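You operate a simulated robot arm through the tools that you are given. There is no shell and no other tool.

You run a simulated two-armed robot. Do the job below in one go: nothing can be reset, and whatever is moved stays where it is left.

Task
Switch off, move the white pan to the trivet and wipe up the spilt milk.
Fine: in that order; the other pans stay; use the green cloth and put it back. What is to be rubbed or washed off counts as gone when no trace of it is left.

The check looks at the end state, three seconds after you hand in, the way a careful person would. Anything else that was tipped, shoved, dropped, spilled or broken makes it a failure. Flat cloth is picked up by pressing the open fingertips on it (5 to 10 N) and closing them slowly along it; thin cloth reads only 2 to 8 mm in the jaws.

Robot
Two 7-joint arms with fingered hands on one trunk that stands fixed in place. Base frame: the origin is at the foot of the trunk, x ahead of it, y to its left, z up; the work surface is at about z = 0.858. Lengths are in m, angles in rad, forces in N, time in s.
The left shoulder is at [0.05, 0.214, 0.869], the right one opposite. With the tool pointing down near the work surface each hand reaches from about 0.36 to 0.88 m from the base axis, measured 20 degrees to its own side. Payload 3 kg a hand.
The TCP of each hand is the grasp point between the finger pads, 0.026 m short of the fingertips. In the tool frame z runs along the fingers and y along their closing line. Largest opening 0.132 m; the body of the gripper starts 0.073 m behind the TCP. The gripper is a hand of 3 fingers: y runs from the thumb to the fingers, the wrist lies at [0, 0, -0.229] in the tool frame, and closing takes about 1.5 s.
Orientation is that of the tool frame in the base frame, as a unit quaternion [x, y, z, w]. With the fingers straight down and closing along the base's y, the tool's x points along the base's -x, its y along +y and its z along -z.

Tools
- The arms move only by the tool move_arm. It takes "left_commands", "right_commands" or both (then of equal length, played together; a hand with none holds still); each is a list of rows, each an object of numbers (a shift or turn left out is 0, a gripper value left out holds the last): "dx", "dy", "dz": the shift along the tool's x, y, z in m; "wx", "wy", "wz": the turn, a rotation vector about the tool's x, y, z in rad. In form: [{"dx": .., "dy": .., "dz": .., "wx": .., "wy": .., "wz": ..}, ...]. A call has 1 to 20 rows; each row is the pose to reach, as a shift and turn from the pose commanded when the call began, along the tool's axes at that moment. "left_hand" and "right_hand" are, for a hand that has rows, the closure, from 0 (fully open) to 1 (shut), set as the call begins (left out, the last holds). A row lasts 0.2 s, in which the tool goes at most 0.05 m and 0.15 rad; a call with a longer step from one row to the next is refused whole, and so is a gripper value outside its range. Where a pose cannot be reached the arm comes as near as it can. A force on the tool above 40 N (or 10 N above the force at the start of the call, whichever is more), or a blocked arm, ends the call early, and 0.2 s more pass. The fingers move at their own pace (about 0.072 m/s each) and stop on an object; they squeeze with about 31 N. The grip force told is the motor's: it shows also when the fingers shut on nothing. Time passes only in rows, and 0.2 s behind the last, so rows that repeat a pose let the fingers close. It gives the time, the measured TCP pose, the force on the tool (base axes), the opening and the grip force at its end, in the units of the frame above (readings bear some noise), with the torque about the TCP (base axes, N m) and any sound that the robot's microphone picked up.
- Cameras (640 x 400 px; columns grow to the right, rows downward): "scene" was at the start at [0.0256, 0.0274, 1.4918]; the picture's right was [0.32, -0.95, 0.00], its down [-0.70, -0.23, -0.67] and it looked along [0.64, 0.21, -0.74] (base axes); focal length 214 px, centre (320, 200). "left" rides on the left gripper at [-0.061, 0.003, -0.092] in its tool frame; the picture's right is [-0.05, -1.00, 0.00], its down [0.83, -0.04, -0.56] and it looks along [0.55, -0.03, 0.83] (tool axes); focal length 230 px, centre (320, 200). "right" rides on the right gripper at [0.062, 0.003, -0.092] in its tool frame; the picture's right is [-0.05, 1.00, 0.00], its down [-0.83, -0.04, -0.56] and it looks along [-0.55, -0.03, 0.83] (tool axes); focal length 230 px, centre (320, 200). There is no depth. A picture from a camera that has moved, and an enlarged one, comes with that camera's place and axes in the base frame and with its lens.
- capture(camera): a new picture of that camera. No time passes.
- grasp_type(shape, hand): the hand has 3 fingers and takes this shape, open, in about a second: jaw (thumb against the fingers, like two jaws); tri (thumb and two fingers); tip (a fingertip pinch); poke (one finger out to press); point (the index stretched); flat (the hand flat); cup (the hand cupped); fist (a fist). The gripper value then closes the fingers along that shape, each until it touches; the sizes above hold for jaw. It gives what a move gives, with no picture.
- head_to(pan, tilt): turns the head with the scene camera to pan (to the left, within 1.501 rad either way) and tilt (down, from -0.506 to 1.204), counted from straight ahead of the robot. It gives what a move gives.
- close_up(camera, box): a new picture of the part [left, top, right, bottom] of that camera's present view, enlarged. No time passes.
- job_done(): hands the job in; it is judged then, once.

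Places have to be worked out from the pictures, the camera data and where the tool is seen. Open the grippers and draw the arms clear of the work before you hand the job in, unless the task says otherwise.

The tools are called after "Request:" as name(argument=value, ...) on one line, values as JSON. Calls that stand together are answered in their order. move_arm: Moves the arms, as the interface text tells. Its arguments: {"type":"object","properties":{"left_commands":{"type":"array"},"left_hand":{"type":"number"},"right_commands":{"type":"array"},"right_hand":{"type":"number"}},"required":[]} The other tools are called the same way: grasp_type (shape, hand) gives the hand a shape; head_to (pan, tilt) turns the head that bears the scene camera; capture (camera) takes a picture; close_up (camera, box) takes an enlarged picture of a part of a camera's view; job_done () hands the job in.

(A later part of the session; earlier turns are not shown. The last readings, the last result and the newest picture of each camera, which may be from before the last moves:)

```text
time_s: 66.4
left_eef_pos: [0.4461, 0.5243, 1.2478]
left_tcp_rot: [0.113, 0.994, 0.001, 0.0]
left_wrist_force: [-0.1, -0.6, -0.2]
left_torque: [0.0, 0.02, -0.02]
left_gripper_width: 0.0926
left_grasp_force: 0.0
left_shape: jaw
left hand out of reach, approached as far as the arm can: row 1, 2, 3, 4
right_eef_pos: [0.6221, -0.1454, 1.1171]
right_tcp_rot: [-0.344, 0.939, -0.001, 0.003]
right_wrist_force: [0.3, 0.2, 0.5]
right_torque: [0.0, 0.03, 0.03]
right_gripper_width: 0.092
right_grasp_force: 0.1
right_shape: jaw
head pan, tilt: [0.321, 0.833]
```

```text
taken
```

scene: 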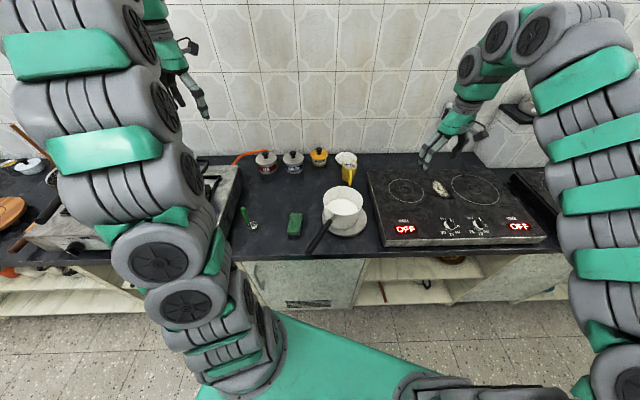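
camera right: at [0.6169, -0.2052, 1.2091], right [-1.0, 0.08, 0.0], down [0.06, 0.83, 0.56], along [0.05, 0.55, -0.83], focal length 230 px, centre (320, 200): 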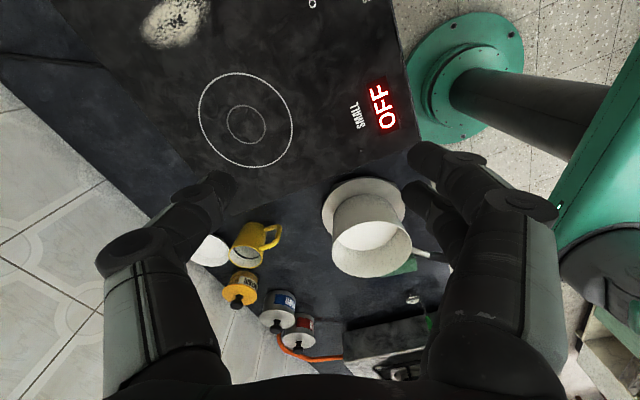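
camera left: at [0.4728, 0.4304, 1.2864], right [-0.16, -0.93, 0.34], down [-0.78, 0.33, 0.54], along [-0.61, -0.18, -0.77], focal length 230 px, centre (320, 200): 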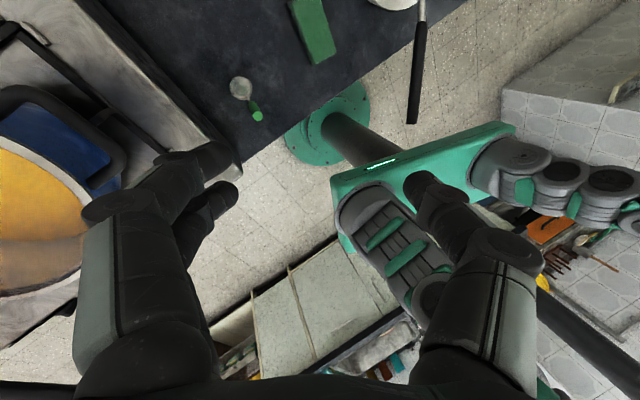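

The left arm is well clear. I turn the right hand the last bit (closing line across the cloth's width) and carry it high over the pan to above the cloth at about (0.47,0.279).

Request:
move_arm(right_commands=[{"dx": -0.0132, "dy": 0.0351, "wz": 0.1}, {"dx": -0.0263, "dy": 0.0703, "wz": 0.2}, {"dx": -0.0395, "dy": 0.1054, "wz": 0.3}, {"dx": -0.0526, "dy": 0.1406, "wz": 0.424}, {"dx": -0.0658, "dy": 0.1757, "wz": 0.424}, {"dx": -0.079, "dy": 0.2109, "wz": 0.424}, {"dx": -0.0921, "dy": 0.246, "wz": 0.424}, {"dx": -0.1053, "dy": 0.2811, "wz": 0.424}, {"dx": -0.1184, "dy": 0.3163, "wz": 0.424}, {"dx": -0.1316, "dy": 0.3514, "wz": 0.424}, {"dx": -0.1447, "dy": 0.3866, "wz": 0.424}, {"dx": -0.1579, "dy": 0.4217, "wz": 0.424}, {"dx": -0.1579, "dy": 0.4217, "wz": 0.424}])

Request:
capture(camera="right")

Request:
capture(camera="scene")

```text
time_s: 69.2
left_eef_pos: [0.446, 0.5226, 1.2482]
left_tcp_rot: [0.112, 0.994, -0.001, 0.0]
left_wrist_force: [0.3, -0.1, 0.3]
left_torque: [0.0, 0.03, 0.02]
left_gripper_width: 0.092
left_grasp_force: 0.0
left_shape: jaw
right_eef_pos: [0.4704, 0.2815, 1.1146]
right_tcp_rot: [-0.139, 0.99, -0.001, 0.002]
right_wrist_force: [-0.1, -0.5, -0.6]
right_torque: [0.01, -0.01, -0.04]
right_gripper_width: 0.0921
right_grasp_force: 0.1
right_shape: jaw
head pan, tilt: [0.321, 0.833]
```

```text
taken
camera right: at [0.4084, 0.2686, 1.2052], right [-0.23, 0.97, 0.0], down [0.81, 0.19, 0.56], along [0.54, 0.12, -0.83], focal length 230 px, centre (320, 200)
```

right: 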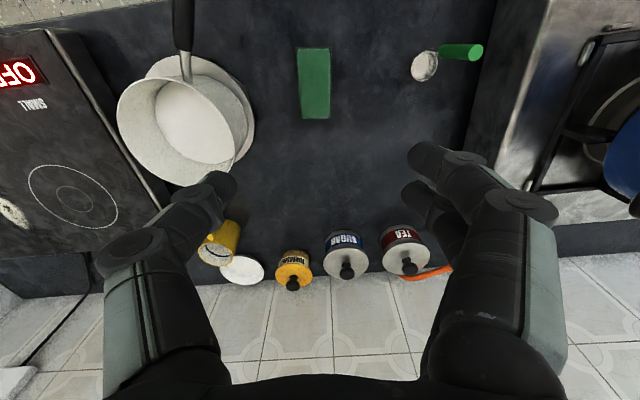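

```text
taken
```

scene: 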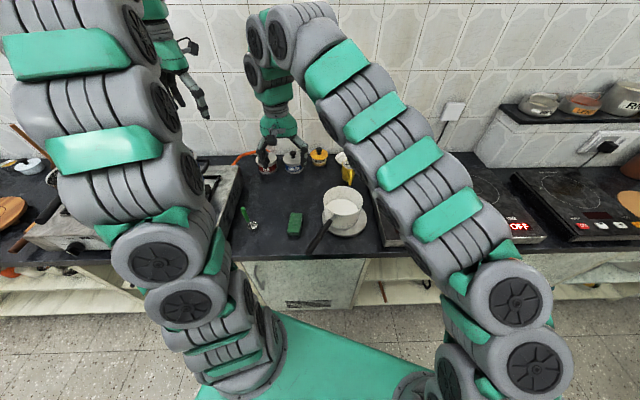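

The right hand reaches. The cloth appears near (0.457,0.271) and already lined up with the hand. I lower to z≈0.965 to refine.

Request:
move_arm(right_commands=[{"dx": 0.0036, "dy": -0.0016, "dz": 0.0375}, {"dx": 0.0072, "dy": -0.0032, "dz": 0.075}, {"dx": 0.0107, "dy": -0.0047, "dz": 0.1125}, {"dx": 0.0143, "dy": -0.0063, "dz": 0.15}, {"dx": 0.0143, "dy": -0.0063, "dz": 0.15}])

Request:
capture(camera="right")

Request:
close_up(camera="scene", box=[240, 150, 370, 250])

```text
time_s: 70.4
left_eef_pos: [0.4463, 0.5234, 1.2486]
left_tcp_rot: [0.113, 0.994, 0.0, 0.0]
left_wrist_force: [-0.3, 0.7, -0.2]
left_torque: [-0.03, 0.01, 0.02]
left_gripper_width: 0.0924
left_grasp_force: 0.1
left_shape: jaw
right_eef_pos: [0.4565, 0.2698, 0.9635]
right_tcp_rot: [-0.139, 0.99, 0.0, 0.002]
right_wrist_force: [0.3, 0.0, 0.3]
right_torque: [0.02, -0.01, -0.01]
right_gripper_width: 0.092
right_grasp_force: 0.0
right_shape: jaw
head pan, tilt: [0.321, 0.833]
```

```text
taken
camera right: at [0.3955, 0.2559, 1.0546], right [-0.23, 0.97, 0.0], down [0.81, 0.19, 0.56], along [0.54, 0.13, -0.83], focal length 230 px, centre (320, 200)
```

right: 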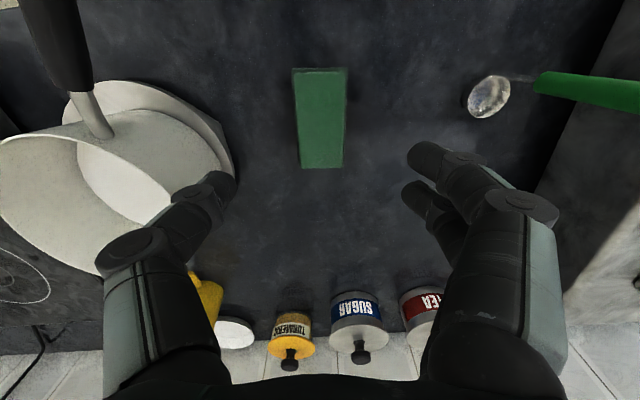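

```text
4.00 times, centred on (305, 200) of scene
camera zoom: at [0.0256, 0.0274, 1.4918], right [0.32, -0.95, 0.0], down [-0.7, -0.23, -0.67], along [0.64, 0.21, -0.74], focal length 858 px, centre (380, 200)
```

zoom: 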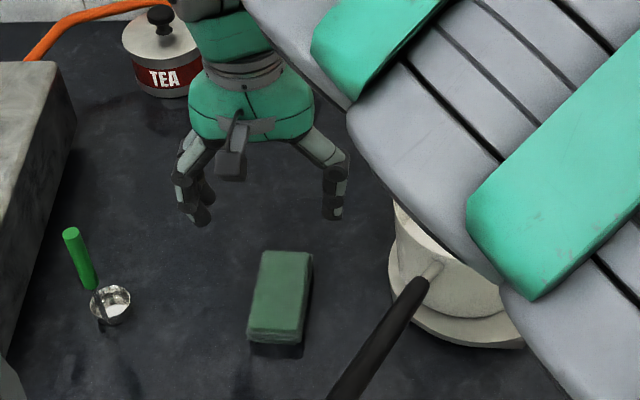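

The cloth top is about z 0.821, centre (0.457,0.271), 46 mm wide; the TCP is right above it. I descend to just beside its top.

Request:
move_arm(right_commands=[{"dz": 0.035}, {"dz": 0.07}, {"dz": 0.095}, {"dz": 0.108}, {"dz": 0.108}])

Request:
capture(camera="right")

Request:
close_up(camera="scene", box=[240, 150, 370, 250])

Request:
capture(camera="left")

```text
time_s: 71.6
left_eef_pos: [0.4456, 0.5233, 1.2488]
left_tcp_rot: [0.113, 0.994, 0.0, 0.001]
left_wrist_force: [-0.4, 0.2, -0.3]
left_torque: [-0.04, 0.01, -0.02]
left_gripper_width: 0.0921
left_grasp_force: 0.1
left_shape: jaw
right_eef_pos: [0.4588, 0.2672, 0.8555]
right_tcp_rot: [-0.139, 0.99, 0.0, 0.002]
right_wrist_force: [-0.1, -0.7, 0.3]
right_torque: [0.01, 0.0, -0.01]
right_gripper_width: 0.0922
right_grasp_force: 0.0
right_shape: jaw
head pan, tilt: [0.321, 0.833]
```

```text
taken
camera right: at [0.3982, 0.2543, 0.9475], right [-0.23, 0.97, 0.0], down [0.81, 0.19, 0.56], along [0.54, 0.12, -0.83], focal length 230 px, centre (320, 200)
```

right: 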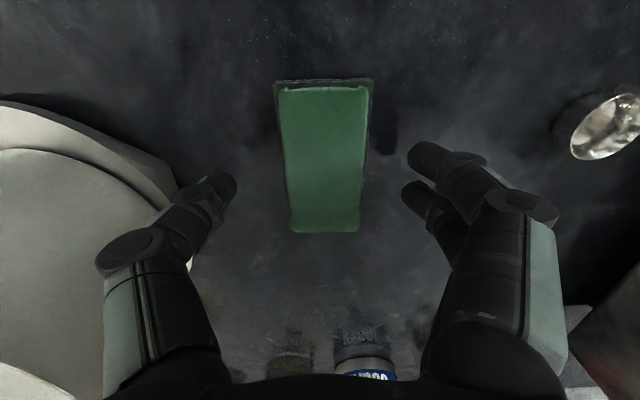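

```text
4.00 times, centred on (305, 200) of scene
camera zoom: at [0.0256, 0.0274, 1.4918], right [0.32, -0.95, 0.0], down [-0.7, -0.23, -0.67], along [0.64, 0.21, -0.74], focal length 858 px, centre (380, 200)
```

zoom: 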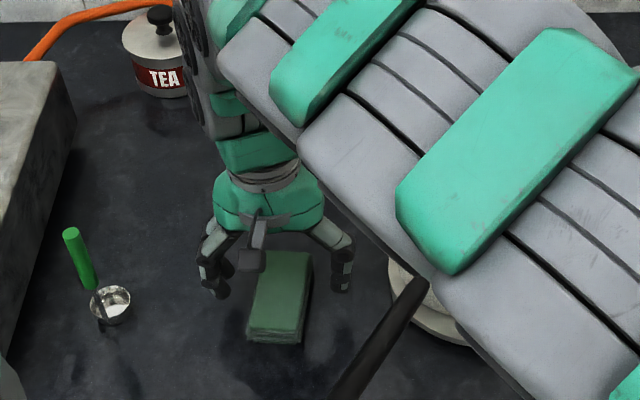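

```text
taken
camera left: at [0.5067, 0.511, 1.3419], right [-0.17, -0.98, 0.0], down [-0.82, 0.14, 0.56], along [-0.55, 0.1, -0.83], focal length 230 px, centre (320, 200)
```

left: 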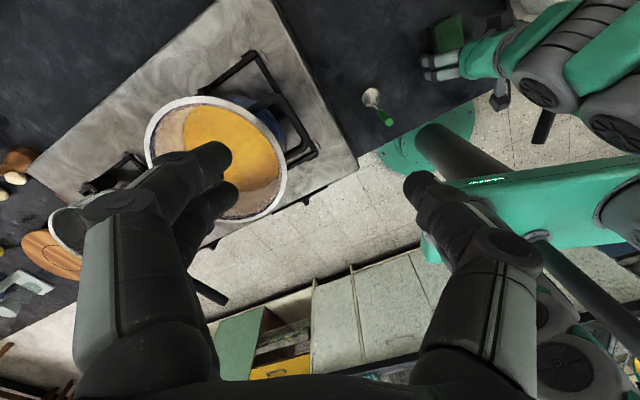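

The fingers straddle the cloth evenly. I go down another 18 mm and check for contact.

Request:
move_arm(right_commands=[{"dz": 0.006}, {"dz": 0.012}, {"dz": 0.018}, {"dz": 0.018}])

Request:
close_up(camera="right", box=[160, 60, 480, 260])

Request:
close_up(camera="scene", box=[270, 180, 340, 240])

```text
time_s: 72.6
left_eef_pos: [0.4448, 0.5228, 1.249]
left_tcp_rot: [0.113, 0.994, 0.0, 0.001]
left_wrist_force: [-0.8, -0.1, 0.6]
left_torque: [-0.02, 0.02, -0.01]
left_gripper_width: 0.0923
left_grasp_force: 0.1
left_shape: jaw
right_eef_pos: [0.461, 0.2671, 0.8397]
right_tcp_rot: [-0.139, 0.99, -0.001, 0.002]
right_wrist_force: [0.1, 0.2, 0.0]
right_torque: [-0.03, 0.06, 0.01]
right_gripper_width: 0.0921
right_grasp_force: 0.2
right_shape: jaw
head pan, tilt: [0.321, 0.833]
```

```text
2.00 times, centred on (320, 160) of right
camera zoom: at [0.3994, 0.2541, 0.9299], right [-0.23, 0.97, 0.0], down [0.81, 0.19, 0.56], along [0.54, 0.12, -0.83], focal length 460 px, centre (320, 280)
```

zoom: 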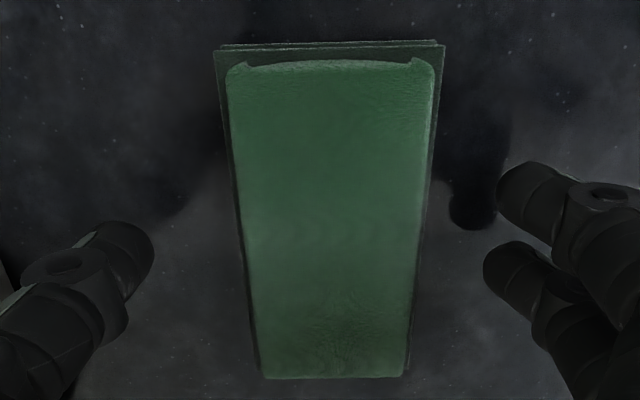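

```text
6.67 times, centred on (305, 210) of scene
camera zoom: at [0.0256, 0.0274, 1.4918], right [0.32, -0.95, 0.0], down [-0.7, -0.23, -0.67], along [0.64, 0.21, -0.74], focal length 1430 px, centre (420, 133)
```

zoom: 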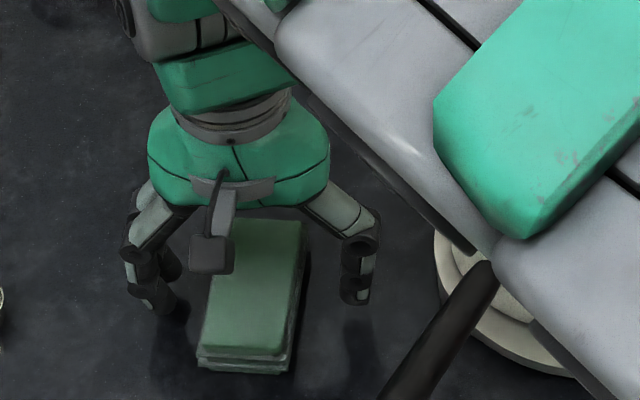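

Still no contact and shadows show the tips above the counter. I go another 10 mm down.

Request:
move_arm(right_commands=[{"dz": 0.004}, {"dz": 0.007}, {"dz": 0.01}, {"dz": 0.01}])

Request:
close_up(camera="right", box=[160, 60, 480, 260])

```text
time_s: 73.6
left_eef_pos: [0.4467, 0.5217, 1.2479]
left_tcp_rot: [0.114, 0.993, 0.0, 0.0]
left_wrist_force: [-0.7, 0.4, 0.5]
left_torque: [0.01, -0.01, 0.01]
left_gripper_width: 0.0921
left_grasp_force: 0.1
left_shape: jaw
right_eef_pos: [0.4576, 0.2677, 0.8295]
right_tcp_rot: [-0.14, 0.99, -0.001, 0.003]
right_wrist_force: [-0.1, -0.1, 0.7]
right_torque: [-0.02, -0.01, 0.03]
right_gripper_width: 0.0919
right_grasp_force: 0.1
right_shape: jaw
head pan, tilt: [0.321, 0.833]
```

```text
2.00 times, centred on (320, 160) of right
camera zoom: at [0.3973, 0.2549, 0.9204], right [-0.23, 0.97, 0.0], down [0.81, 0.19, 0.56], along [0.54, 0.12, -0.83], focal length 460 px, centre (320, 280)
```

zoom: 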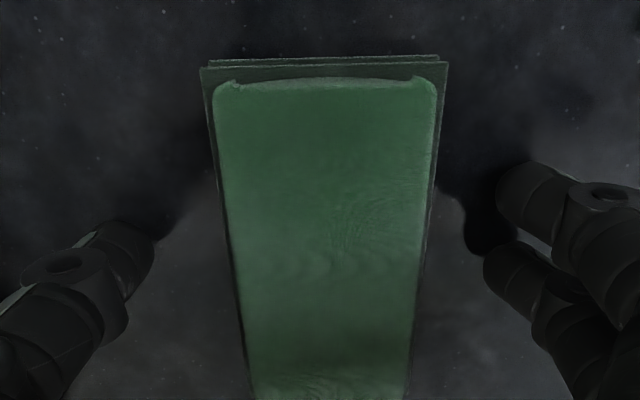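

Tips are near the counter now. I creep down 6 mm more to feel for it.

Request:
move_arm(right_commands=[{"dz": 0.002}, {"dz": 0.004}, {"dz": 0.006}, {"dz": 0.006}])

Request:
close_up(camera="right", box=[160, 60, 480, 260])

```text
time_s: 74.6
left_eef_pos: [0.4459, 0.5238, 1.2482]
left_tcp_rot: [0.113, 0.994, 0.0, 0.0]
left_wrist_force: [0.0, 0.3, 0.2]
left_torque: [-0.04, 0.02, 0.0]
left_gripper_width: 0.0922
left_grasp_force: 0.2
left_shape: jaw
right_eef_pos: [0.4581, 0.27, 0.8255]
right_tcp_rot: [-0.139, 0.99, 0.002, 0.004]
right_wrist_force: [-1.6, -4.8, 13.0]
right_torque: [0.6, 0.28, 0.19]
right_gripper_width: 0.0902
right_grasp_force: 0.0
right_shape: jaw
head pan, tilt: [0.321, 0.833]
stopped in row 4 (right hand): the force on the tool passed its limit at 42 N (the readings are from after the stop); the commanded pose is now the measured one
```

```text
2.00 times, centred on (320, 160) of right
camera zoom: at [0.3973, 0.2556, 0.9172], right [-0.23, 0.97, 0.0], down [0.81, 0.19, 0.56], along [0.55, 0.13, -0.83], focal length 460 px, centre (320, 280)
```

zoom: 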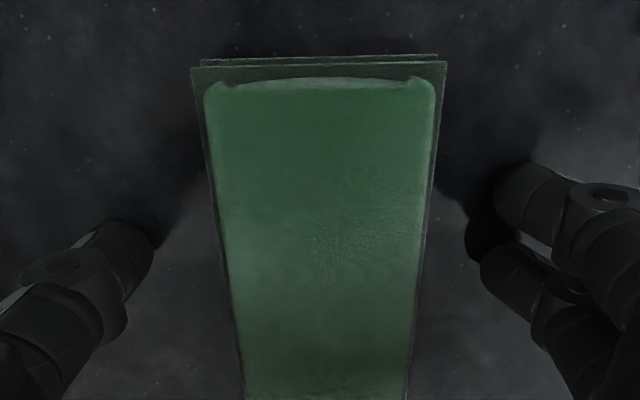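

The fingertips touched the counter at TCP z 0.8255, so the counter is about z 0.80 and the cloth 26 mm thick. I raise 5 mm and then close on the cloth.

Request:
move_arm(right_commands=[{"dz": -0.003}, {"dz": -0.005}, {"dz": -0.005}])

Request:
move_arm(right_commands=[{}, {}, {}, {}, {}, {}, {}], right_hand=1.0)

Request:
capture(camera="right")

Request:
close_up(camera="scene", box=[270, 180, 340, 240])

```text
time_s: 75.4
left_eef_pos: [0.4476, 0.5231, 1.2483]
left_tcp_rot: [0.113, 0.994, 0.0, 0.0]
left_wrist_force: [-0.4, -0.3, -0.3]
left_torque: [0.03, -0.01, 0.02]
left_gripper_width: 0.0923
left_grasp_force: 0.0
left_shape: jaw
right_eef_pos: [0.4579, 0.2687, 0.8308]
right_tcp_rot: [-0.14, 0.99, 0.001, 0.003]
right_wrist_force: [-0.1, -0.9, -0.6]
right_torque: [0.03, -0.02, 0.03]
right_gripper_width: 0.0921
right_grasp_force: 0.1
right_shape: jaw
head pan, tilt: [0.321, 0.833]
```

```text
time_s: 77.0
left_eef_pos: [0.4473, 0.5227, 1.2481]
left_tcp_rot: [0.113, 0.994, 0.0, 0.0]
left_wrist_force: [-1.3, -0.6, 0.3]
left_torque: [-0.01, 0.0, 0.01]
left_gripper_width: 0.0922
left_grasp_force: 0.0
left_shape: jaw
right_eef_pos: [0.459, 0.2683, 0.8302]
right_tcp_rot: [-0.139, 0.99, 0.001, 0.004]
right_wrist_force: [-1.0, -0.6, -0.2]
right_torque: [-0.01, -0.02, -0.01]
right_gripper_width: 0.0414
right_grasp_force: 31.3
right_shape: jaw
head pan, tilt: [0.321, 0.833]
```

```text
taken
camera right: at [0.3974, 0.2548, 0.9219], right [-0.23, 0.97, 0.0], down [0.81, 0.19, 0.56], along [0.55, 0.13, -0.83], focal length 230 px, centre (320, 200)
```

right: 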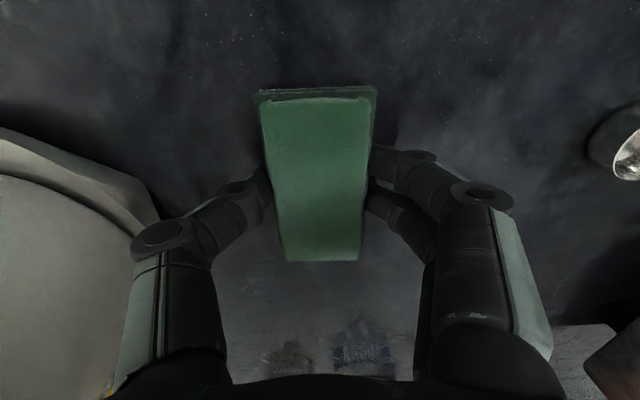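

```text
6.67 times, centred on (305, 210) of scene
camera zoom: at [0.0256, 0.0274, 1.4918], right [0.32, -0.95, 0.0], down [-0.7, -0.23, -0.67], along [0.64, 0.21, -0.74], focal length 1430 px, centre (420, 133)
```

zoom: 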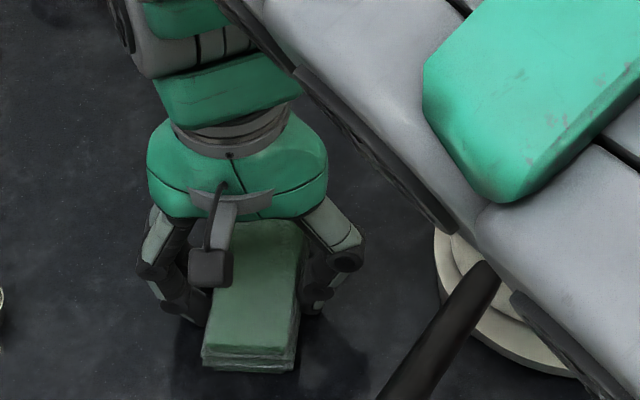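

The cloth is gripped (41 mm). I lift it straight up and check it holds together.

Request:
move_arm(right_commands=[{"dz": -0.02}, {"dz": -0.05}, {"dz": -0.09}, {"dz": -0.13}, {"dz": -0.17}, {"dz": -0.21}, {"dz": -0.25}, {"dz": -0.28}])

Request:
capture(camera="right")

Request:
capture(camera="scene")

```text
time_s: 78.8
left_eef_pos: [0.4469, 0.5225, 1.2482]
left_tcp_rot: [0.112, 0.994, 0.0, 0.0]
left_wrist_force: [-0.2, 0.4, 0.0]
left_torque: [0.02, 0.02, 0.01]
left_gripper_width: 0.0924
left_grasp_force: 0.1
left_shape: jaw
right_eef_pos: [0.4561, 0.2696, 1.1113]
right_tcp_rot: [-0.139, 0.99, 0.0, 0.003]
right_wrist_force: [0.0, 0.2, -0.2]
right_torque: [-0.01, -0.01, -0.01]
right_gripper_width: 0.0416
right_grasp_force: 30.4
right_shape: jaw
head pan, tilt: [0.321, 0.833]
```

```text
taken
camera right: at [0.3963, 0.2558, 1.202], right [-0.23, 0.97, 0.0], down [0.81, 0.19, 0.56], along [0.55, 0.13, -0.83], focal length 230 px, centre (320, 200)
```

right: 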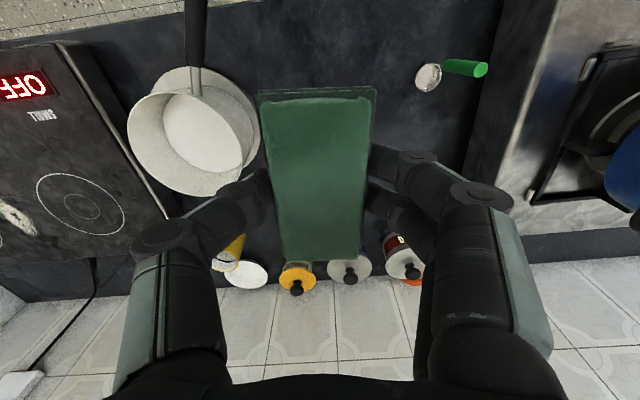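

```text
taken
```

scene: 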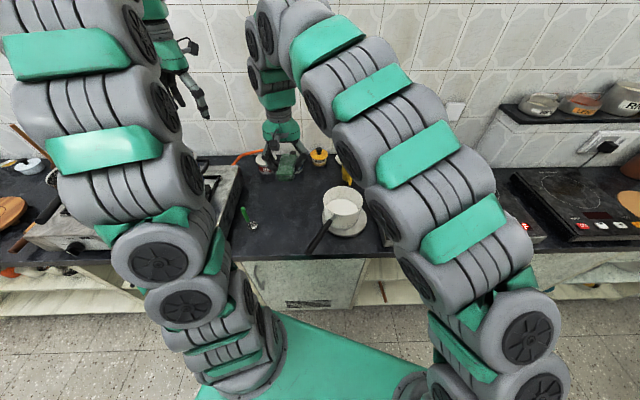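

The cloth holds as one firm pad. I carry it high over the pan toward the spill.

Request:
move_arm(right_commands=[{"dx": -0.0106, "dy": -0.0394}, {"dx": -0.0211, "dy": -0.0789}, {"dx": -0.0317, "dy": -0.1183}, {"dx": -0.0422, "dy": -0.1577}, {"dx": -0.0528, "dy": -0.1971}, {"dx": -0.0633, "dy": -0.2366}, {"dx": -0.0739, "dy": -0.276}, {"dx": -0.0845, "dy": -0.3154, "dz": 0.01}, {"dx": -0.095, "dy": -0.3549, "dz": 0.02}, {"dx": -0.1056, "dy": -0.3943, "dz": 0.03}, {"dx": -0.1161, "dy": -0.4337, "dz": 0.04}, {"dx": -0.1267, "dy": -0.4731, "dz": 0.05}, {"dx": -0.1373, "dy": -0.5126, "dz": 0.06}, {"dx": -0.1478, "dy": -0.552, "dz": 0.06}, {"dx": -0.1478, "dy": -0.552, "dz": 0.06}])

Request:
capture(camera="right")

Request:
capture(camera="scene")

```text
time_s: 82.0
left_eef_pos: [0.4466, 0.522, 1.2482]
left_tcp_rot: [0.114, 0.993, 0.0, 0.001]
left_wrist_force: [0.2, -0.3, -0.5]
left_torque: [0.0, -0.01, 0.0]
left_gripper_width: 0.0923
left_grasp_force: 0.2
left_shape: jaw
right_eef_pos: [0.7517, -0.2225, 1.0526]
right_tcp_rot: [-0.139, 0.99, 0.001, 0.003]
right_wrist_force: [-0.6, 0.3, -0.5]
right_torque: [0.01, -0.01, 0.01]
right_gripper_width: 0.0414
right_grasp_force: 31.0
right_shape: jaw
head pan, tilt: [0.321, 0.833]
```

```text
taken
camera right: at [0.6905, -0.2363, 1.1444], right [-0.23, 0.97, 0.0], down [0.81, 0.19, 0.56], along [0.55, 0.13, -0.83], focal length 230 px, centre (320, 200)
```

right: 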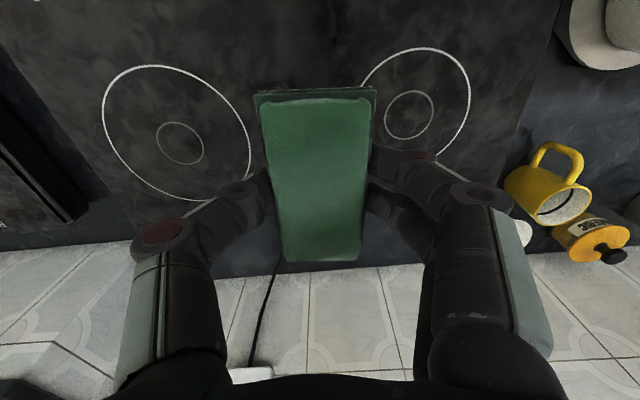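

```text
taken
```

scene: 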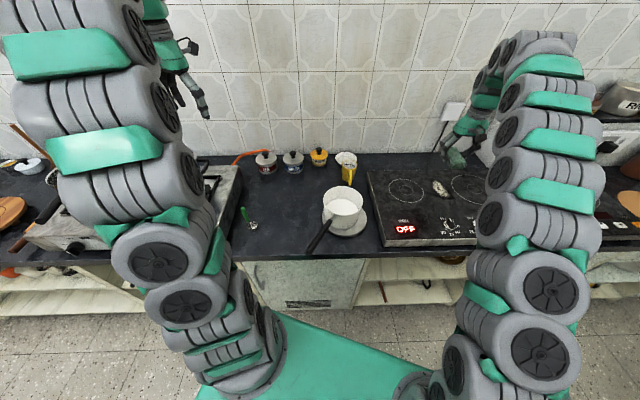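

The hand with cloth is near the spill (hidden behind the cloth in its own view). I move over the spill centre (0.787,-0.247) and come down to just above the cooktop (cloth bottom is about 30 mm below the TCP).

Request:
move_arm(right_commands=[{"dx": -0.0067, "dy": -0.0083, "dz": 0.0369}, {"dx": -0.0135, "dy": -0.0166, "dz": 0.0738}, {"dx": -0.0202, "dy": -0.0249, "dz": 0.1107}, {"dx": -0.0269, "dy": -0.0332, "dz": 0.14}, {"dx": -0.0269, "dy": -0.0332, "dz": 0.1476}, {"dx": -0.0269, "dy": -0.0332, "dz": 0.1476}])

Request:
close_up(camera="scene", box=[390, 150, 520, 240])

Request:
capture(camera="right")

```text
time_s: 83.4
left_eef_pos: [0.4471, 0.5232, 1.2489]
left_tcp_rot: [0.113, 0.994, 0.0, 0.001]
left_wrist_force: [-0.5, -0.9, 0.8]
left_torque: [-0.01, 0.0, 0.04]
left_gripper_width: 0.0923
left_grasp_force: 0.1
left_shape: jaw
right_eef_pos: [0.7865, -0.2463, 0.9028]
right_tcp_rot: [-0.139, 0.99, 0.002, 0.003]
right_wrist_force: [-0.1, -0.1, 0.2]
right_torque: [0.02, 0.0, 0.0]
right_gripper_width: 0.0417
right_grasp_force: 31.0
right_shape: jaw
head pan, tilt: [0.321, 0.833]
```

```text
4.44 times, centred on (455, 195) of scene
camera zoom: at [0.0257, 0.0274, 1.4918], right [0.32, -0.95, 0.0], down [-0.7, -0.23, -0.67], along [0.64, 0.21, -0.74], focal length 953 px, centre (-280, 222)
```

zoom: 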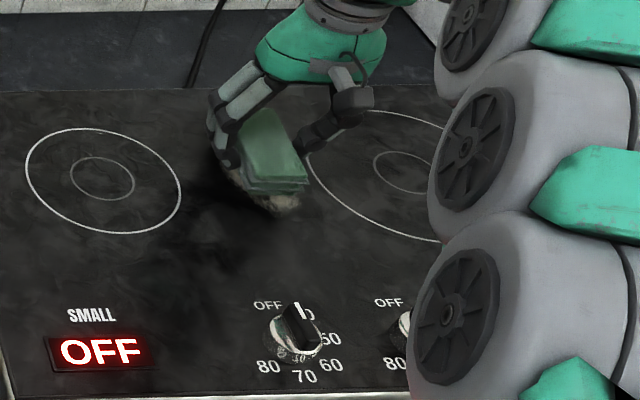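

```text
taken
camera right: at [0.7263, -0.2595, 0.9936], right [-0.23, 0.97, 0.0], down [0.81, 0.19, 0.56], along [0.55, 0.13, -0.83], focal length 230 px, centre (320, 200)
```

right: 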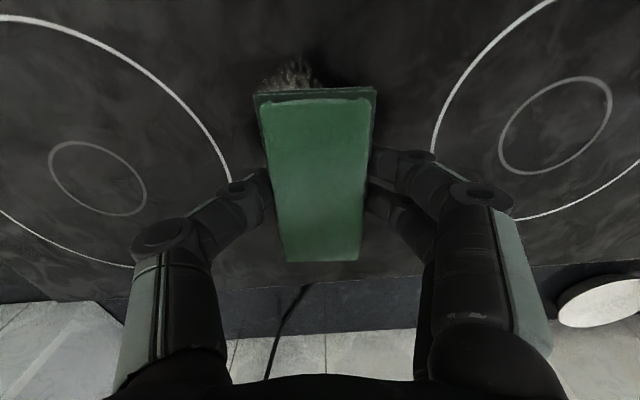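

The cloth hovers over the spill with a bit of milk showing at its near end. I lower gently until I feel light pressure.

Request:
move_arm(right_commands=[{"dz": 0.006}, {"dz": 0.011}, {"dz": 0.0135}, {"dz": 0.0145}, {"dz": 0.0145}])

```text
time_s: 84.6
left_eef_pos: [0.4466, 0.5216, 1.2492]
left_tcp_rot: [0.113, 0.994, 0.0, 0.0]
left_wrist_force: [0.2, 1.0, -0.2]
left_torque: [0.0, -0.02, -0.01]
left_gripper_width: 0.0922
left_grasp_force: 0.1
left_shape: jaw
right_eef_pos: [0.7854, -0.2458, 0.8884]
right_tcp_rot: [-0.14, 0.99, 0.001, 0.003]
right_wrist_force: [-0.8, 0.2, 3.3]
right_torque: [-0.03, 0.02, 0.02]
right_gripper_width: 0.0417
right_grasp_force: 31.1
right_shape: jaw
head pan, tilt: [0.321, 0.833]
```

Light contact at 3 N. I press about 1.5 mm more and rub along and across the spill.

Request:
move_arm(right_commands=[{"dx": -0.015, "dz": 0.0015}, {"dx": -0.03, "dz": 0.0015}, {"dx": -0.015, "dz": 0.0015}, {"dx": 0, "dz": 0.0015}, {"dx": 0.015, "dz": 0.0015}, {"dx": 0.03, "dz": 0.0015}, {"dx": 0.045, "dz": 0.0015}, {"dx": 0.03, "dy": -0.01, "dz": 0.0015}, {"dx": 0.015, "dy": -0.02, "dz": 0.0015}, {"dx": 0, "dy": -0.02, "dz": 0.0015}, {"dx": -0.015, "dy": -0.02, "dz": 0.0015}, {"dx": -0.03, "dy": -0.02, "dz": 0.0015}, {"dx": -0.03, "dy": 0.0, "dz": 0.0015}, {"dx": -0.03, "dy": 0.02, "dz": 0.0015}, {"dx": -0.015, "dy": 0.02, "dz": 0.0015}, {"dx": 0, "dy": 0.02, "dz": 0.0015}, {"dx": 0.015, "dy": 0.02, "dz": 0.0015}, {"dx": 0.03, "dy": 0.02, "dz": 0.0015}, {"dx": 0.04, "dy": 0.0, "dz": 0.0015}, {"dx": 0.045, "dy": -0.02, "dz": 0.0015}])

Request:
close_up(camera="scene", box=[390, 150, 520, 240])

Request:
capture(camera="right")

```text
time_s: 88.8
left_eef_pos: [0.4461, 0.5223, 1.2469]
left_tcp_rot: [0.113, 0.994, 0.0, 0.0]
left_wrist_force: [0.5, 0.4, -0.2]
left_torque: [0.0, 0.01, -0.03]
left_gripper_width: 0.0924
left_grasp_force: 0.0
left_shape: jaw
right_eef_pos: [0.7498, -0.2758, 0.8864]
right_tcp_rot: [-0.14, 0.99, 0.002, 0.004]
right_wrist_force: [-0.1, 2.0, 3.4]
right_torque: [0.12, 0.03, -0.03]
right_gripper_width: 0.0425
right_grasp_force: 31.5
right_shape: jaw
head pan, tilt: [0.321, 0.833]
```

```text
4.44 times, centred on (455, 195) of scene
camera zoom: at [0.0256, 0.0274, 1.4918], right [0.32, -0.95, 0.0], down [-0.7, -0.23, -0.67], along [0.64, 0.21, -0.74], focal length 953 px, centre (-280, 222)
```

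zoom: 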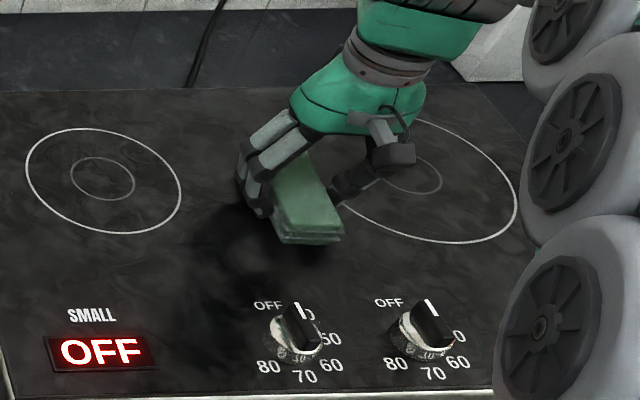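

```text
taken
camera right: at [0.6884, -0.2906, 0.9782], right [-0.23, 0.97, 0.0], down [0.81, 0.19, 0.56], along [0.55, 0.13, -0.83], focal length 230 px, centre (320, 200)
```

right: 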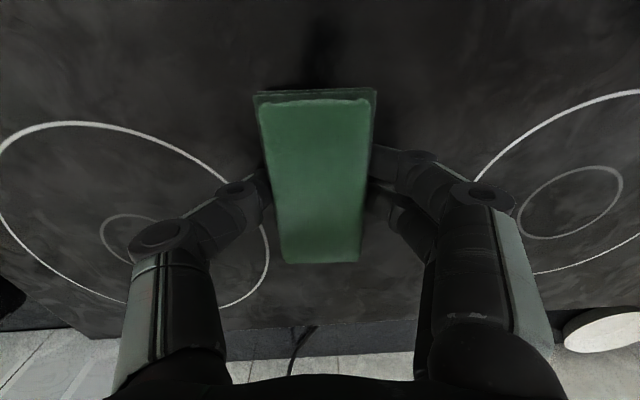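

The milk appears wiped. I do a second, slightly firmer pass over a wider area and then lift to inspect.

Request:
move_arm(right_commands=[{"dx": -0.015, "dy": -0.01, "dz": 0.001}, {"dx": -0.045, "dy": -0.01, "dz": 0.001}, {"dx": -0.075, "dy": -0.01, "dz": 0.001}, {"dx": -0.085, "dy": 0.01, "dz": 0.001}, {"dx": -0.055, "dy": 0.01, "dz": 0.001}, {"dx": -0.025, "dy": 0.01, "dz": 0.001}, {"dx": 0.005, "dy": 0.01, "dz": 0.001}, {"dx": -0.005, "dy": 0.03, "dz": 0.001}, {"dx": -0.035, "dy": 0.03, "dz": 0.001}, {"dx": -0.065, "dy": 0.03, "dz": 0.001}, {"dx": -0.085, "dy": 0.03, "dz": 0.001}, {"dx": -0.075, "dy": 0.05, "dz": 0.001}, {"dx": -0.045, "dy": 0.05, "dz": 0.001}, {"dx": -0.015, "dy": 0.05, "dz": 0.001}, {"dx": 0.005, "dy": 0.03, "dz": 0.001}, {"dx": 0.005, "dy": 0.0, "dz": 0.001}, {"dx": -0.025, "dy": 0.02, "dz": 0.001}, {"dx": -0.065, "dy": 0.02, "dz": 0.001}, {"dx": -0.035, "dy": 0.02, "dz": 0.001}, {"dx": -0.01, "dy": 0.02, "dz": 0.0}])

Request:
move_arm(right_commands=[{"dz": -0.03}, {"dz": -0.07}, {"dz": -0.11}, {"dx": 0.03, "dz": -0.15}, {"dx": 0.07, "dz": -0.17}, {"dx": 0.11, "dz": -0.19}])

Request:
close_up(camera="scene", box=[380, 150, 540, 250])

Request:
capture(camera="right")

```text
time_s: 93.0
left_eef_pos: [0.4474, 0.5223, 1.2478]
left_tcp_rot: [0.113, 0.994, 0.0, 0.0]
left_wrist_force: [-0.3, 0.1, -0.2]
left_torque: [-0.01, -0.02, -0.03]
left_gripper_width: 0.0922
left_grasp_force: 0.0
left_shape: jaw
right_eef_pos: [0.7517, -0.254, 0.8869]
right_tcp_rot: [-0.14, 0.99, 0.001, 0.002]
right_wrist_force: [0.4, -0.4, -0.2]
right_torque: [0.02, -0.03, 0.02]
right_gripper_width: 0.0428
right_grasp_force: 31.0
right_shape: jaw
head pan, tilt: [0.321, 0.833]
```

```text
time_s: 94.4
left_eef_pos: [0.447, 0.5231, 1.248]
left_tcp_rot: [0.113, 0.994, 0.0, 0.0]
left_wrist_force: [0.0, -0.4, -0.3]
left_torque: [0.01, -0.03, -0.01]
left_gripper_width: 0.0923
left_grasp_force: 0.1
left_shape: jaw
right_eef_pos: [0.6486, -0.2858, 1.0742]
right_tcp_rot: [-0.139, 0.99, 0.001, 0.003]
right_wrist_force: [-0.5, -1.0, -0.8]
right_torque: [0.0, -0.02, -0.02]
right_gripper_width: 0.0429
right_grasp_force: 30.6
right_shape: jaw
head pan, tilt: [0.321, 0.833]
```

```text
4.00 times, centred on (460, 200) of scene
camera zoom: at [0.0256, 0.0274, 1.4918], right [0.32, -0.95, 0.0], down [-0.7, -0.23, -0.67], along [0.64, 0.21, -0.74], focal length 858 px, centre (-240, 200)
```

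zoom: 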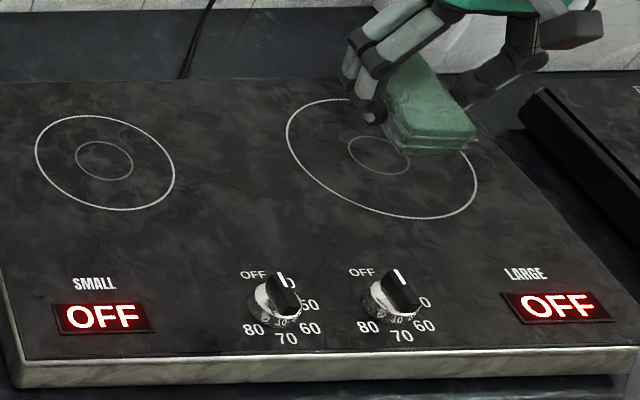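

```text
taken
camera right: at [0.5861, -0.3002, 1.1651], right [-0.23, 0.97, 0.0], down [0.81, 0.19, 0.56], along [0.55, 0.13, -0.83], focal length 230 px, centre (320, 200)
```

right: 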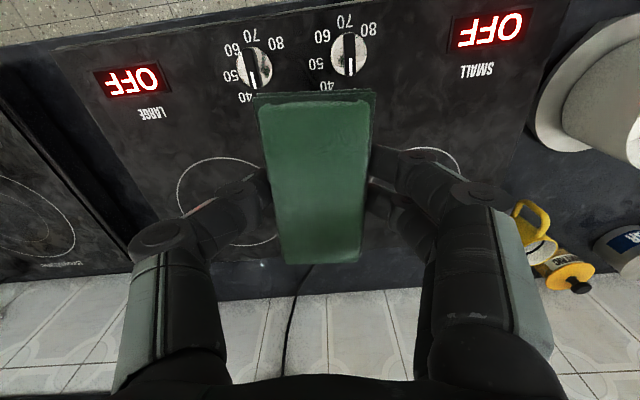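

The cooktop looks clean in the scene view. I zoom in for faint traces, including a small bright speck seen from the hand camera.

Request:
close_up(camera="scene", box=[415, 165, 475, 205])

Request:
close_up(camera="right", box=[230, 210, 330, 290])

Request:
close_up(camera="scene", box=[460, 145, 540, 205])

```text
10.00 times, centred on (445, 185) of scene
camera zoom: at [0.0256, 0.0274, 1.4918], right [0.32, -0.95, 0.0], down [-0.7, -0.23, -0.67], along [0.64, 0.21, -0.74], focal length 2145 px, centre (-930, 350)
```

zoom: 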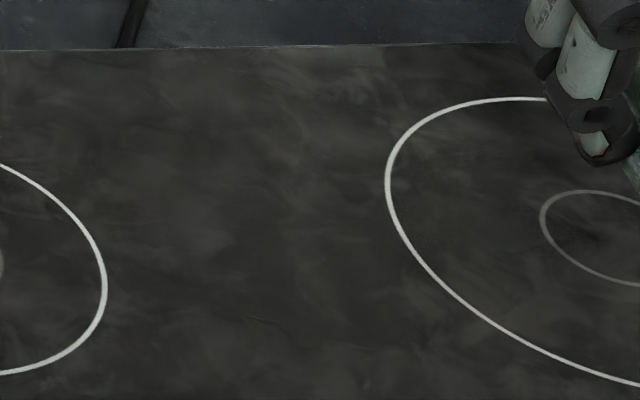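

```text
5.00 times, centred on (280, 250) of right
camera zoom: at [0.5861, -0.3002, 1.1651], right [-0.23, 0.97, 0.0], down [0.81, 0.19, 0.56], along [0.55, 0.13, -0.83], focal length 1150 px, centre (520, -50)
```

zoom: 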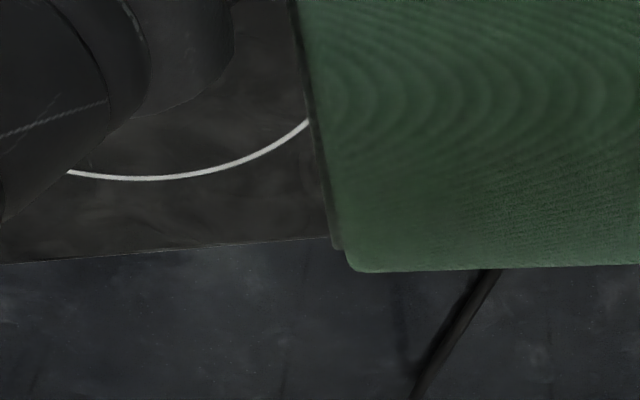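

```text
6.67 times, centred on (500, 175) of scene
camera zoom: at [0.0256, 0.0274, 1.4918], right [0.32, -0.95, 0.0], down [-0.7, -0.23, -0.67], along [0.64, 0.21, -0.74], focal length 1430 px, centre (-880, 367)
```

zoom: 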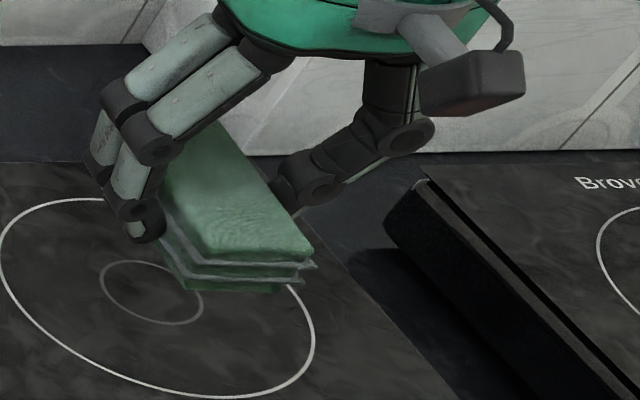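

No trace is left even at 10× zoom. I carry the cloth back high over the pan to above its original spot (0.458,0.269).

Request:
move_arm(right_commands=[{"dx": 0.0021, "dy": 0.0404, "dz": -0.02}, {"dx": 0.0042, "dy": 0.0808, "dz": -0.037}, {"dx": 0.0063, "dy": 0.1211, "dz": -0.037}, {"dx": 0.0084, "dy": 0.1615, "dz": -0.037}, {"dx": 0.0105, "dy": 0.2019, "dz": -0.037}, {"dx": 0.0126, "dy": 0.2423, "dz": -0.037}, {"dx": 0.0147, "dy": 0.2827, "dz": -0.037}, {"dx": 0.0168, "dy": 0.323, "dz": -0.037}, {"dx": 0.0189, "dy": 0.3634, "dz": -0.037}, {"dx": 0.021, "dy": 0.4038, "dz": -0.037}, {"dx": 0.0231, "dy": 0.4442, "dz": -0.037}, {"dx": 0.0252, "dy": 0.4846, "dz": -0.037}, {"dx": 0.0273, "dy": 0.5249, "dz": -0.037}, {"dx": 0.0294, "dy": 0.5653, "dz": -0.037}, {"dx": 0.0304, "dy": 0.5855, "dz": -0.037}, {"dx": 0.0304, "dy": 0.5855, "dz": -0.037}])

Request:
capture(camera="right")

Request:
capture(camera="scene")

```text
time_s: 97.8
left_eef_pos: [0.4463, 0.523, 1.2474]
left_tcp_rot: [0.114, 0.993, 0.0, 0.0]
left_wrist_force: [0.1, 0.1, 0.0]
left_torque: [0.01, 0.05, 0.01]
left_gripper_width: 0.0921
left_grasp_force: 0.1
left_shape: jaw
right_eef_pos: [0.4558, 0.2689, 1.1167]
right_tcp_rot: [-0.139, 0.99, 0.001, 0.003]
right_wrist_force: [-0.4, 0.3, -0.4]
right_torque: [-0.04, 0.03, 0.0]
right_gripper_width: 0.0428
right_grasp_force: 31.1
right_shape: jaw
head pan, tilt: [0.321, 0.833]
```

```text
taken
camera right: at [0.3941, 0.2558, 1.2057], right [-0.23, 0.97, 0.0], down [0.81, 0.19, 0.56], along [0.55, 0.13, -0.83], focal length 230 px, centre (320, 200)
```

right: 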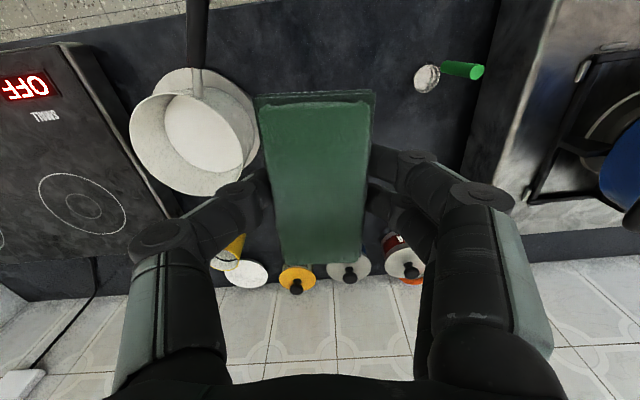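

```text
taken
```

scene: 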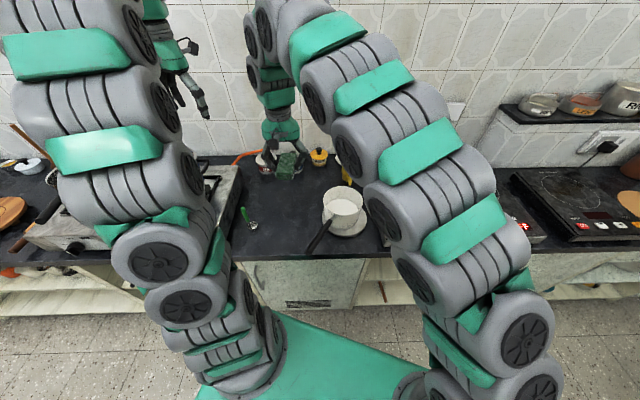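

Back above the original place; pan and other items unchanged. I lower the cloth to just above the counter.

Request:
move_arm(right_commands=[{"dx": -0.002, "dz": 0.04}, {"dx": -0.002, "dz": 0.08}, {"dx": -0.002, "dz": 0.12}, {"dx": -0.002, "dz": 0.16}, {"dx": -0.002, "dz": 0.2}, {"dx": -0.002, "dz": 0.235}, {"dx": -0.002, "dz": 0.26}, {"dx": -0.002, "dz": 0.272}, {"dx": -0.002, "dz": 0.272}])

Request:
close_up(camera="scene", box=[260, 170, 350, 240])

```text
time_s: 99.8
left_eef_pos: [0.4465, 0.5224, 1.2474]
left_tcp_rot: [0.114, 0.993, 0.0, 0.0]
left_wrist_force: [-0.9, -0.7, -0.5]
left_torque: [0.05, 0.02, 0.01]
left_gripper_width: 0.0922
left_grasp_force: 0.0
left_shape: jaw
right_eef_pos: [0.4595, 0.2698, 0.8436]
right_tcp_rot: [-0.14, 0.99, 0.002, 0.004]
right_wrist_force: [0.1, -0.6, -0.5]
right_torque: [0.03, 0.0, -0.01]
right_gripper_width: 0.0428
right_grasp_force: 31.0
right_shape: jaw
head pan, tilt: [0.321, 0.833]
```

```text
5.71 times, centred on (305, 205) of scene
camera zoom: at [0.0256, 0.0274, 1.4918], right [0.32, -0.95, 0.0], down [-0.7, -0.23, -0.67], along [0.64, 0.21, -0.74], focal length 1226 px, centre (406, 171)
```

zoom: 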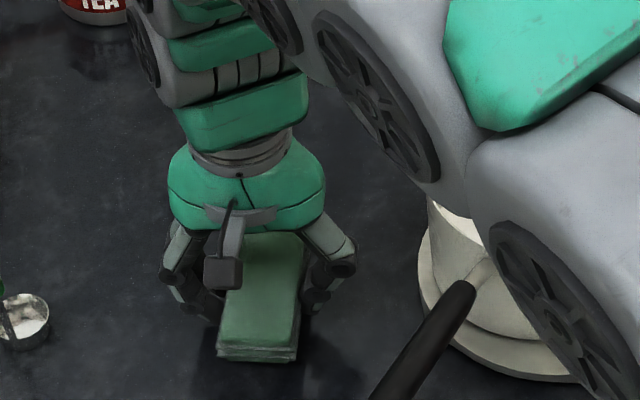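

About 13 mm to go; I lower slowly to contact.

Request:
move_arm(right_commands=[{"dz": 0.005}, {"dz": 0.009}, {"dz": 0.012}, {"dz": 0.0135}, {"dz": 0.0135}])

```text
time_s: 101.0
left_eef_pos: [0.4459, 0.5222, 1.2489]
left_tcp_rot: [0.113, 0.994, 0.0, -0.001]
left_wrist_force: [0.3, -0.2, 0.4]
left_torque: [0.01, -0.01, 0.03]
left_gripper_width: 0.0922
left_grasp_force: 0.0
left_shape: jaw
right_eef_pos: [0.4602, 0.2703, 0.829]
right_tcp_rot: [-0.14, 0.99, 0.001, 0.003]
right_wrist_force: [-0.8, -1.7, 8.2]
right_torque: [0.07, 0.04, 0.0]
right_gripper_width: 0.0428
right_grasp_force: 30.6
right_shape: jaw
head pan, tilt: [0.321, 0.833]
```

The cloth sits on the counter (8 N). I open the hand gradually in place and then lift straight up.

Request:
move_arm(right_commands=[{}, {}, {}, {}], right_hand=0.35)

Request:
capture(camera="right")

Request:
move_arm(right_commands=[{"dz": -0.02}, {"dz": -0.05}, {"dz": -0.09}, {"dz": -0.13}, {"dz": -0.17}, {"dz": -0.21}, {"dz": -0.25}, {"dz": -0.29}])

Request:
capture(camera="right")

Request:
capture(camera="scene")

```text
time_s: 102.0
left_eef_pos: [0.4462, 0.5233, 1.2485]
left_tcp_rot: [0.113, 0.994, 0.0, 0.0]
left_wrist_force: [0.1, 0.3, 0.0]
left_torque: [0.01, 0.01, 0.01]
left_gripper_width: 0.0921
left_grasp_force: 0.1
left_shape: jaw
right_eef_pos: [0.4588, 0.2696, 0.8295]
right_tcp_rot: [-0.139, 0.99, 0.001, 0.004]
right_wrist_force: [0.1, -0.5, -0.1]
right_torque: [0.0, 0.0, 0.0]
right_gripper_width: 0.0855
right_grasp_force: 0.1
right_shape: jaw
head pan, tilt: [0.321, 0.833]
```

```text
taken
camera right: at [0.3987, 0.2568, 0.9193], right [-0.23, 0.97, 0.0], down [0.81, 0.19, 0.56], along [0.55, 0.13, -0.83], focal length 230 px, centre (320, 200)
```

right: 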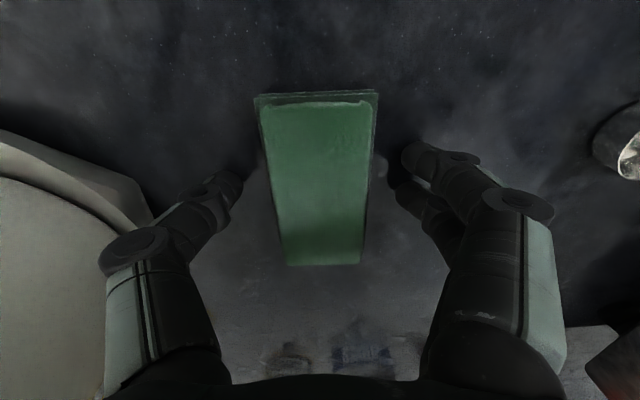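

```text
time_s: 103.8
left_eef_pos: [0.4451, 0.5238, 1.248]
left_tcp_rot: [0.113, 0.994, 0.0, 0.0]
left_wrist_force: [-0.3, 0.1, 0.7]
left_torque: [0.05, 0.0, -0.02]
left_gripper_width: 0.0921
left_grasp_force: 0.1
left_shape: jaw
right_eef_pos: [0.4564, 0.2671, 1.1199]
right_tcp_rot: [-0.139, 0.99, 0.001, 0.004]
right_wrist_force: [-0.1, -0.4, 0.5]
right_torque: [0.02, 0.0, 0.01]
right_gripper_width: 0.0855
right_grasp_force: 0.0
right_shape: jaw
head pan, tilt: [0.321, 0.833]
```

```text
taken
camera right: at [0.3958, 0.2532, 1.2107], right [-0.23, 0.97, 0.0], down [0.81, 0.19, 0.56], along [0.55, 0.13, -0.83], focal length 230 px, centre (320, 200)
```

right: 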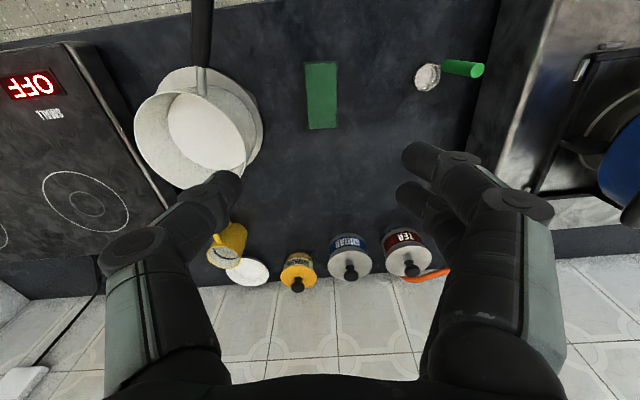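

```text
taken
```

scene: 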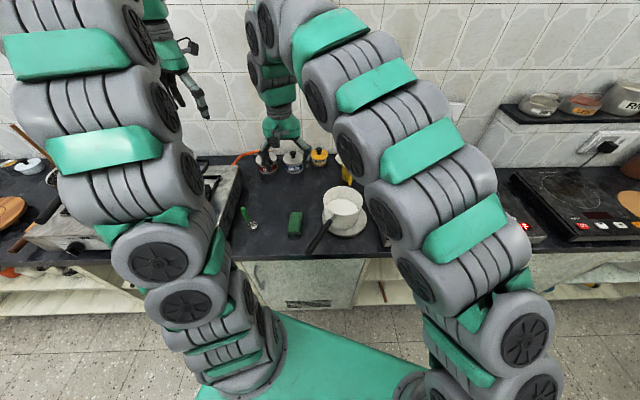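

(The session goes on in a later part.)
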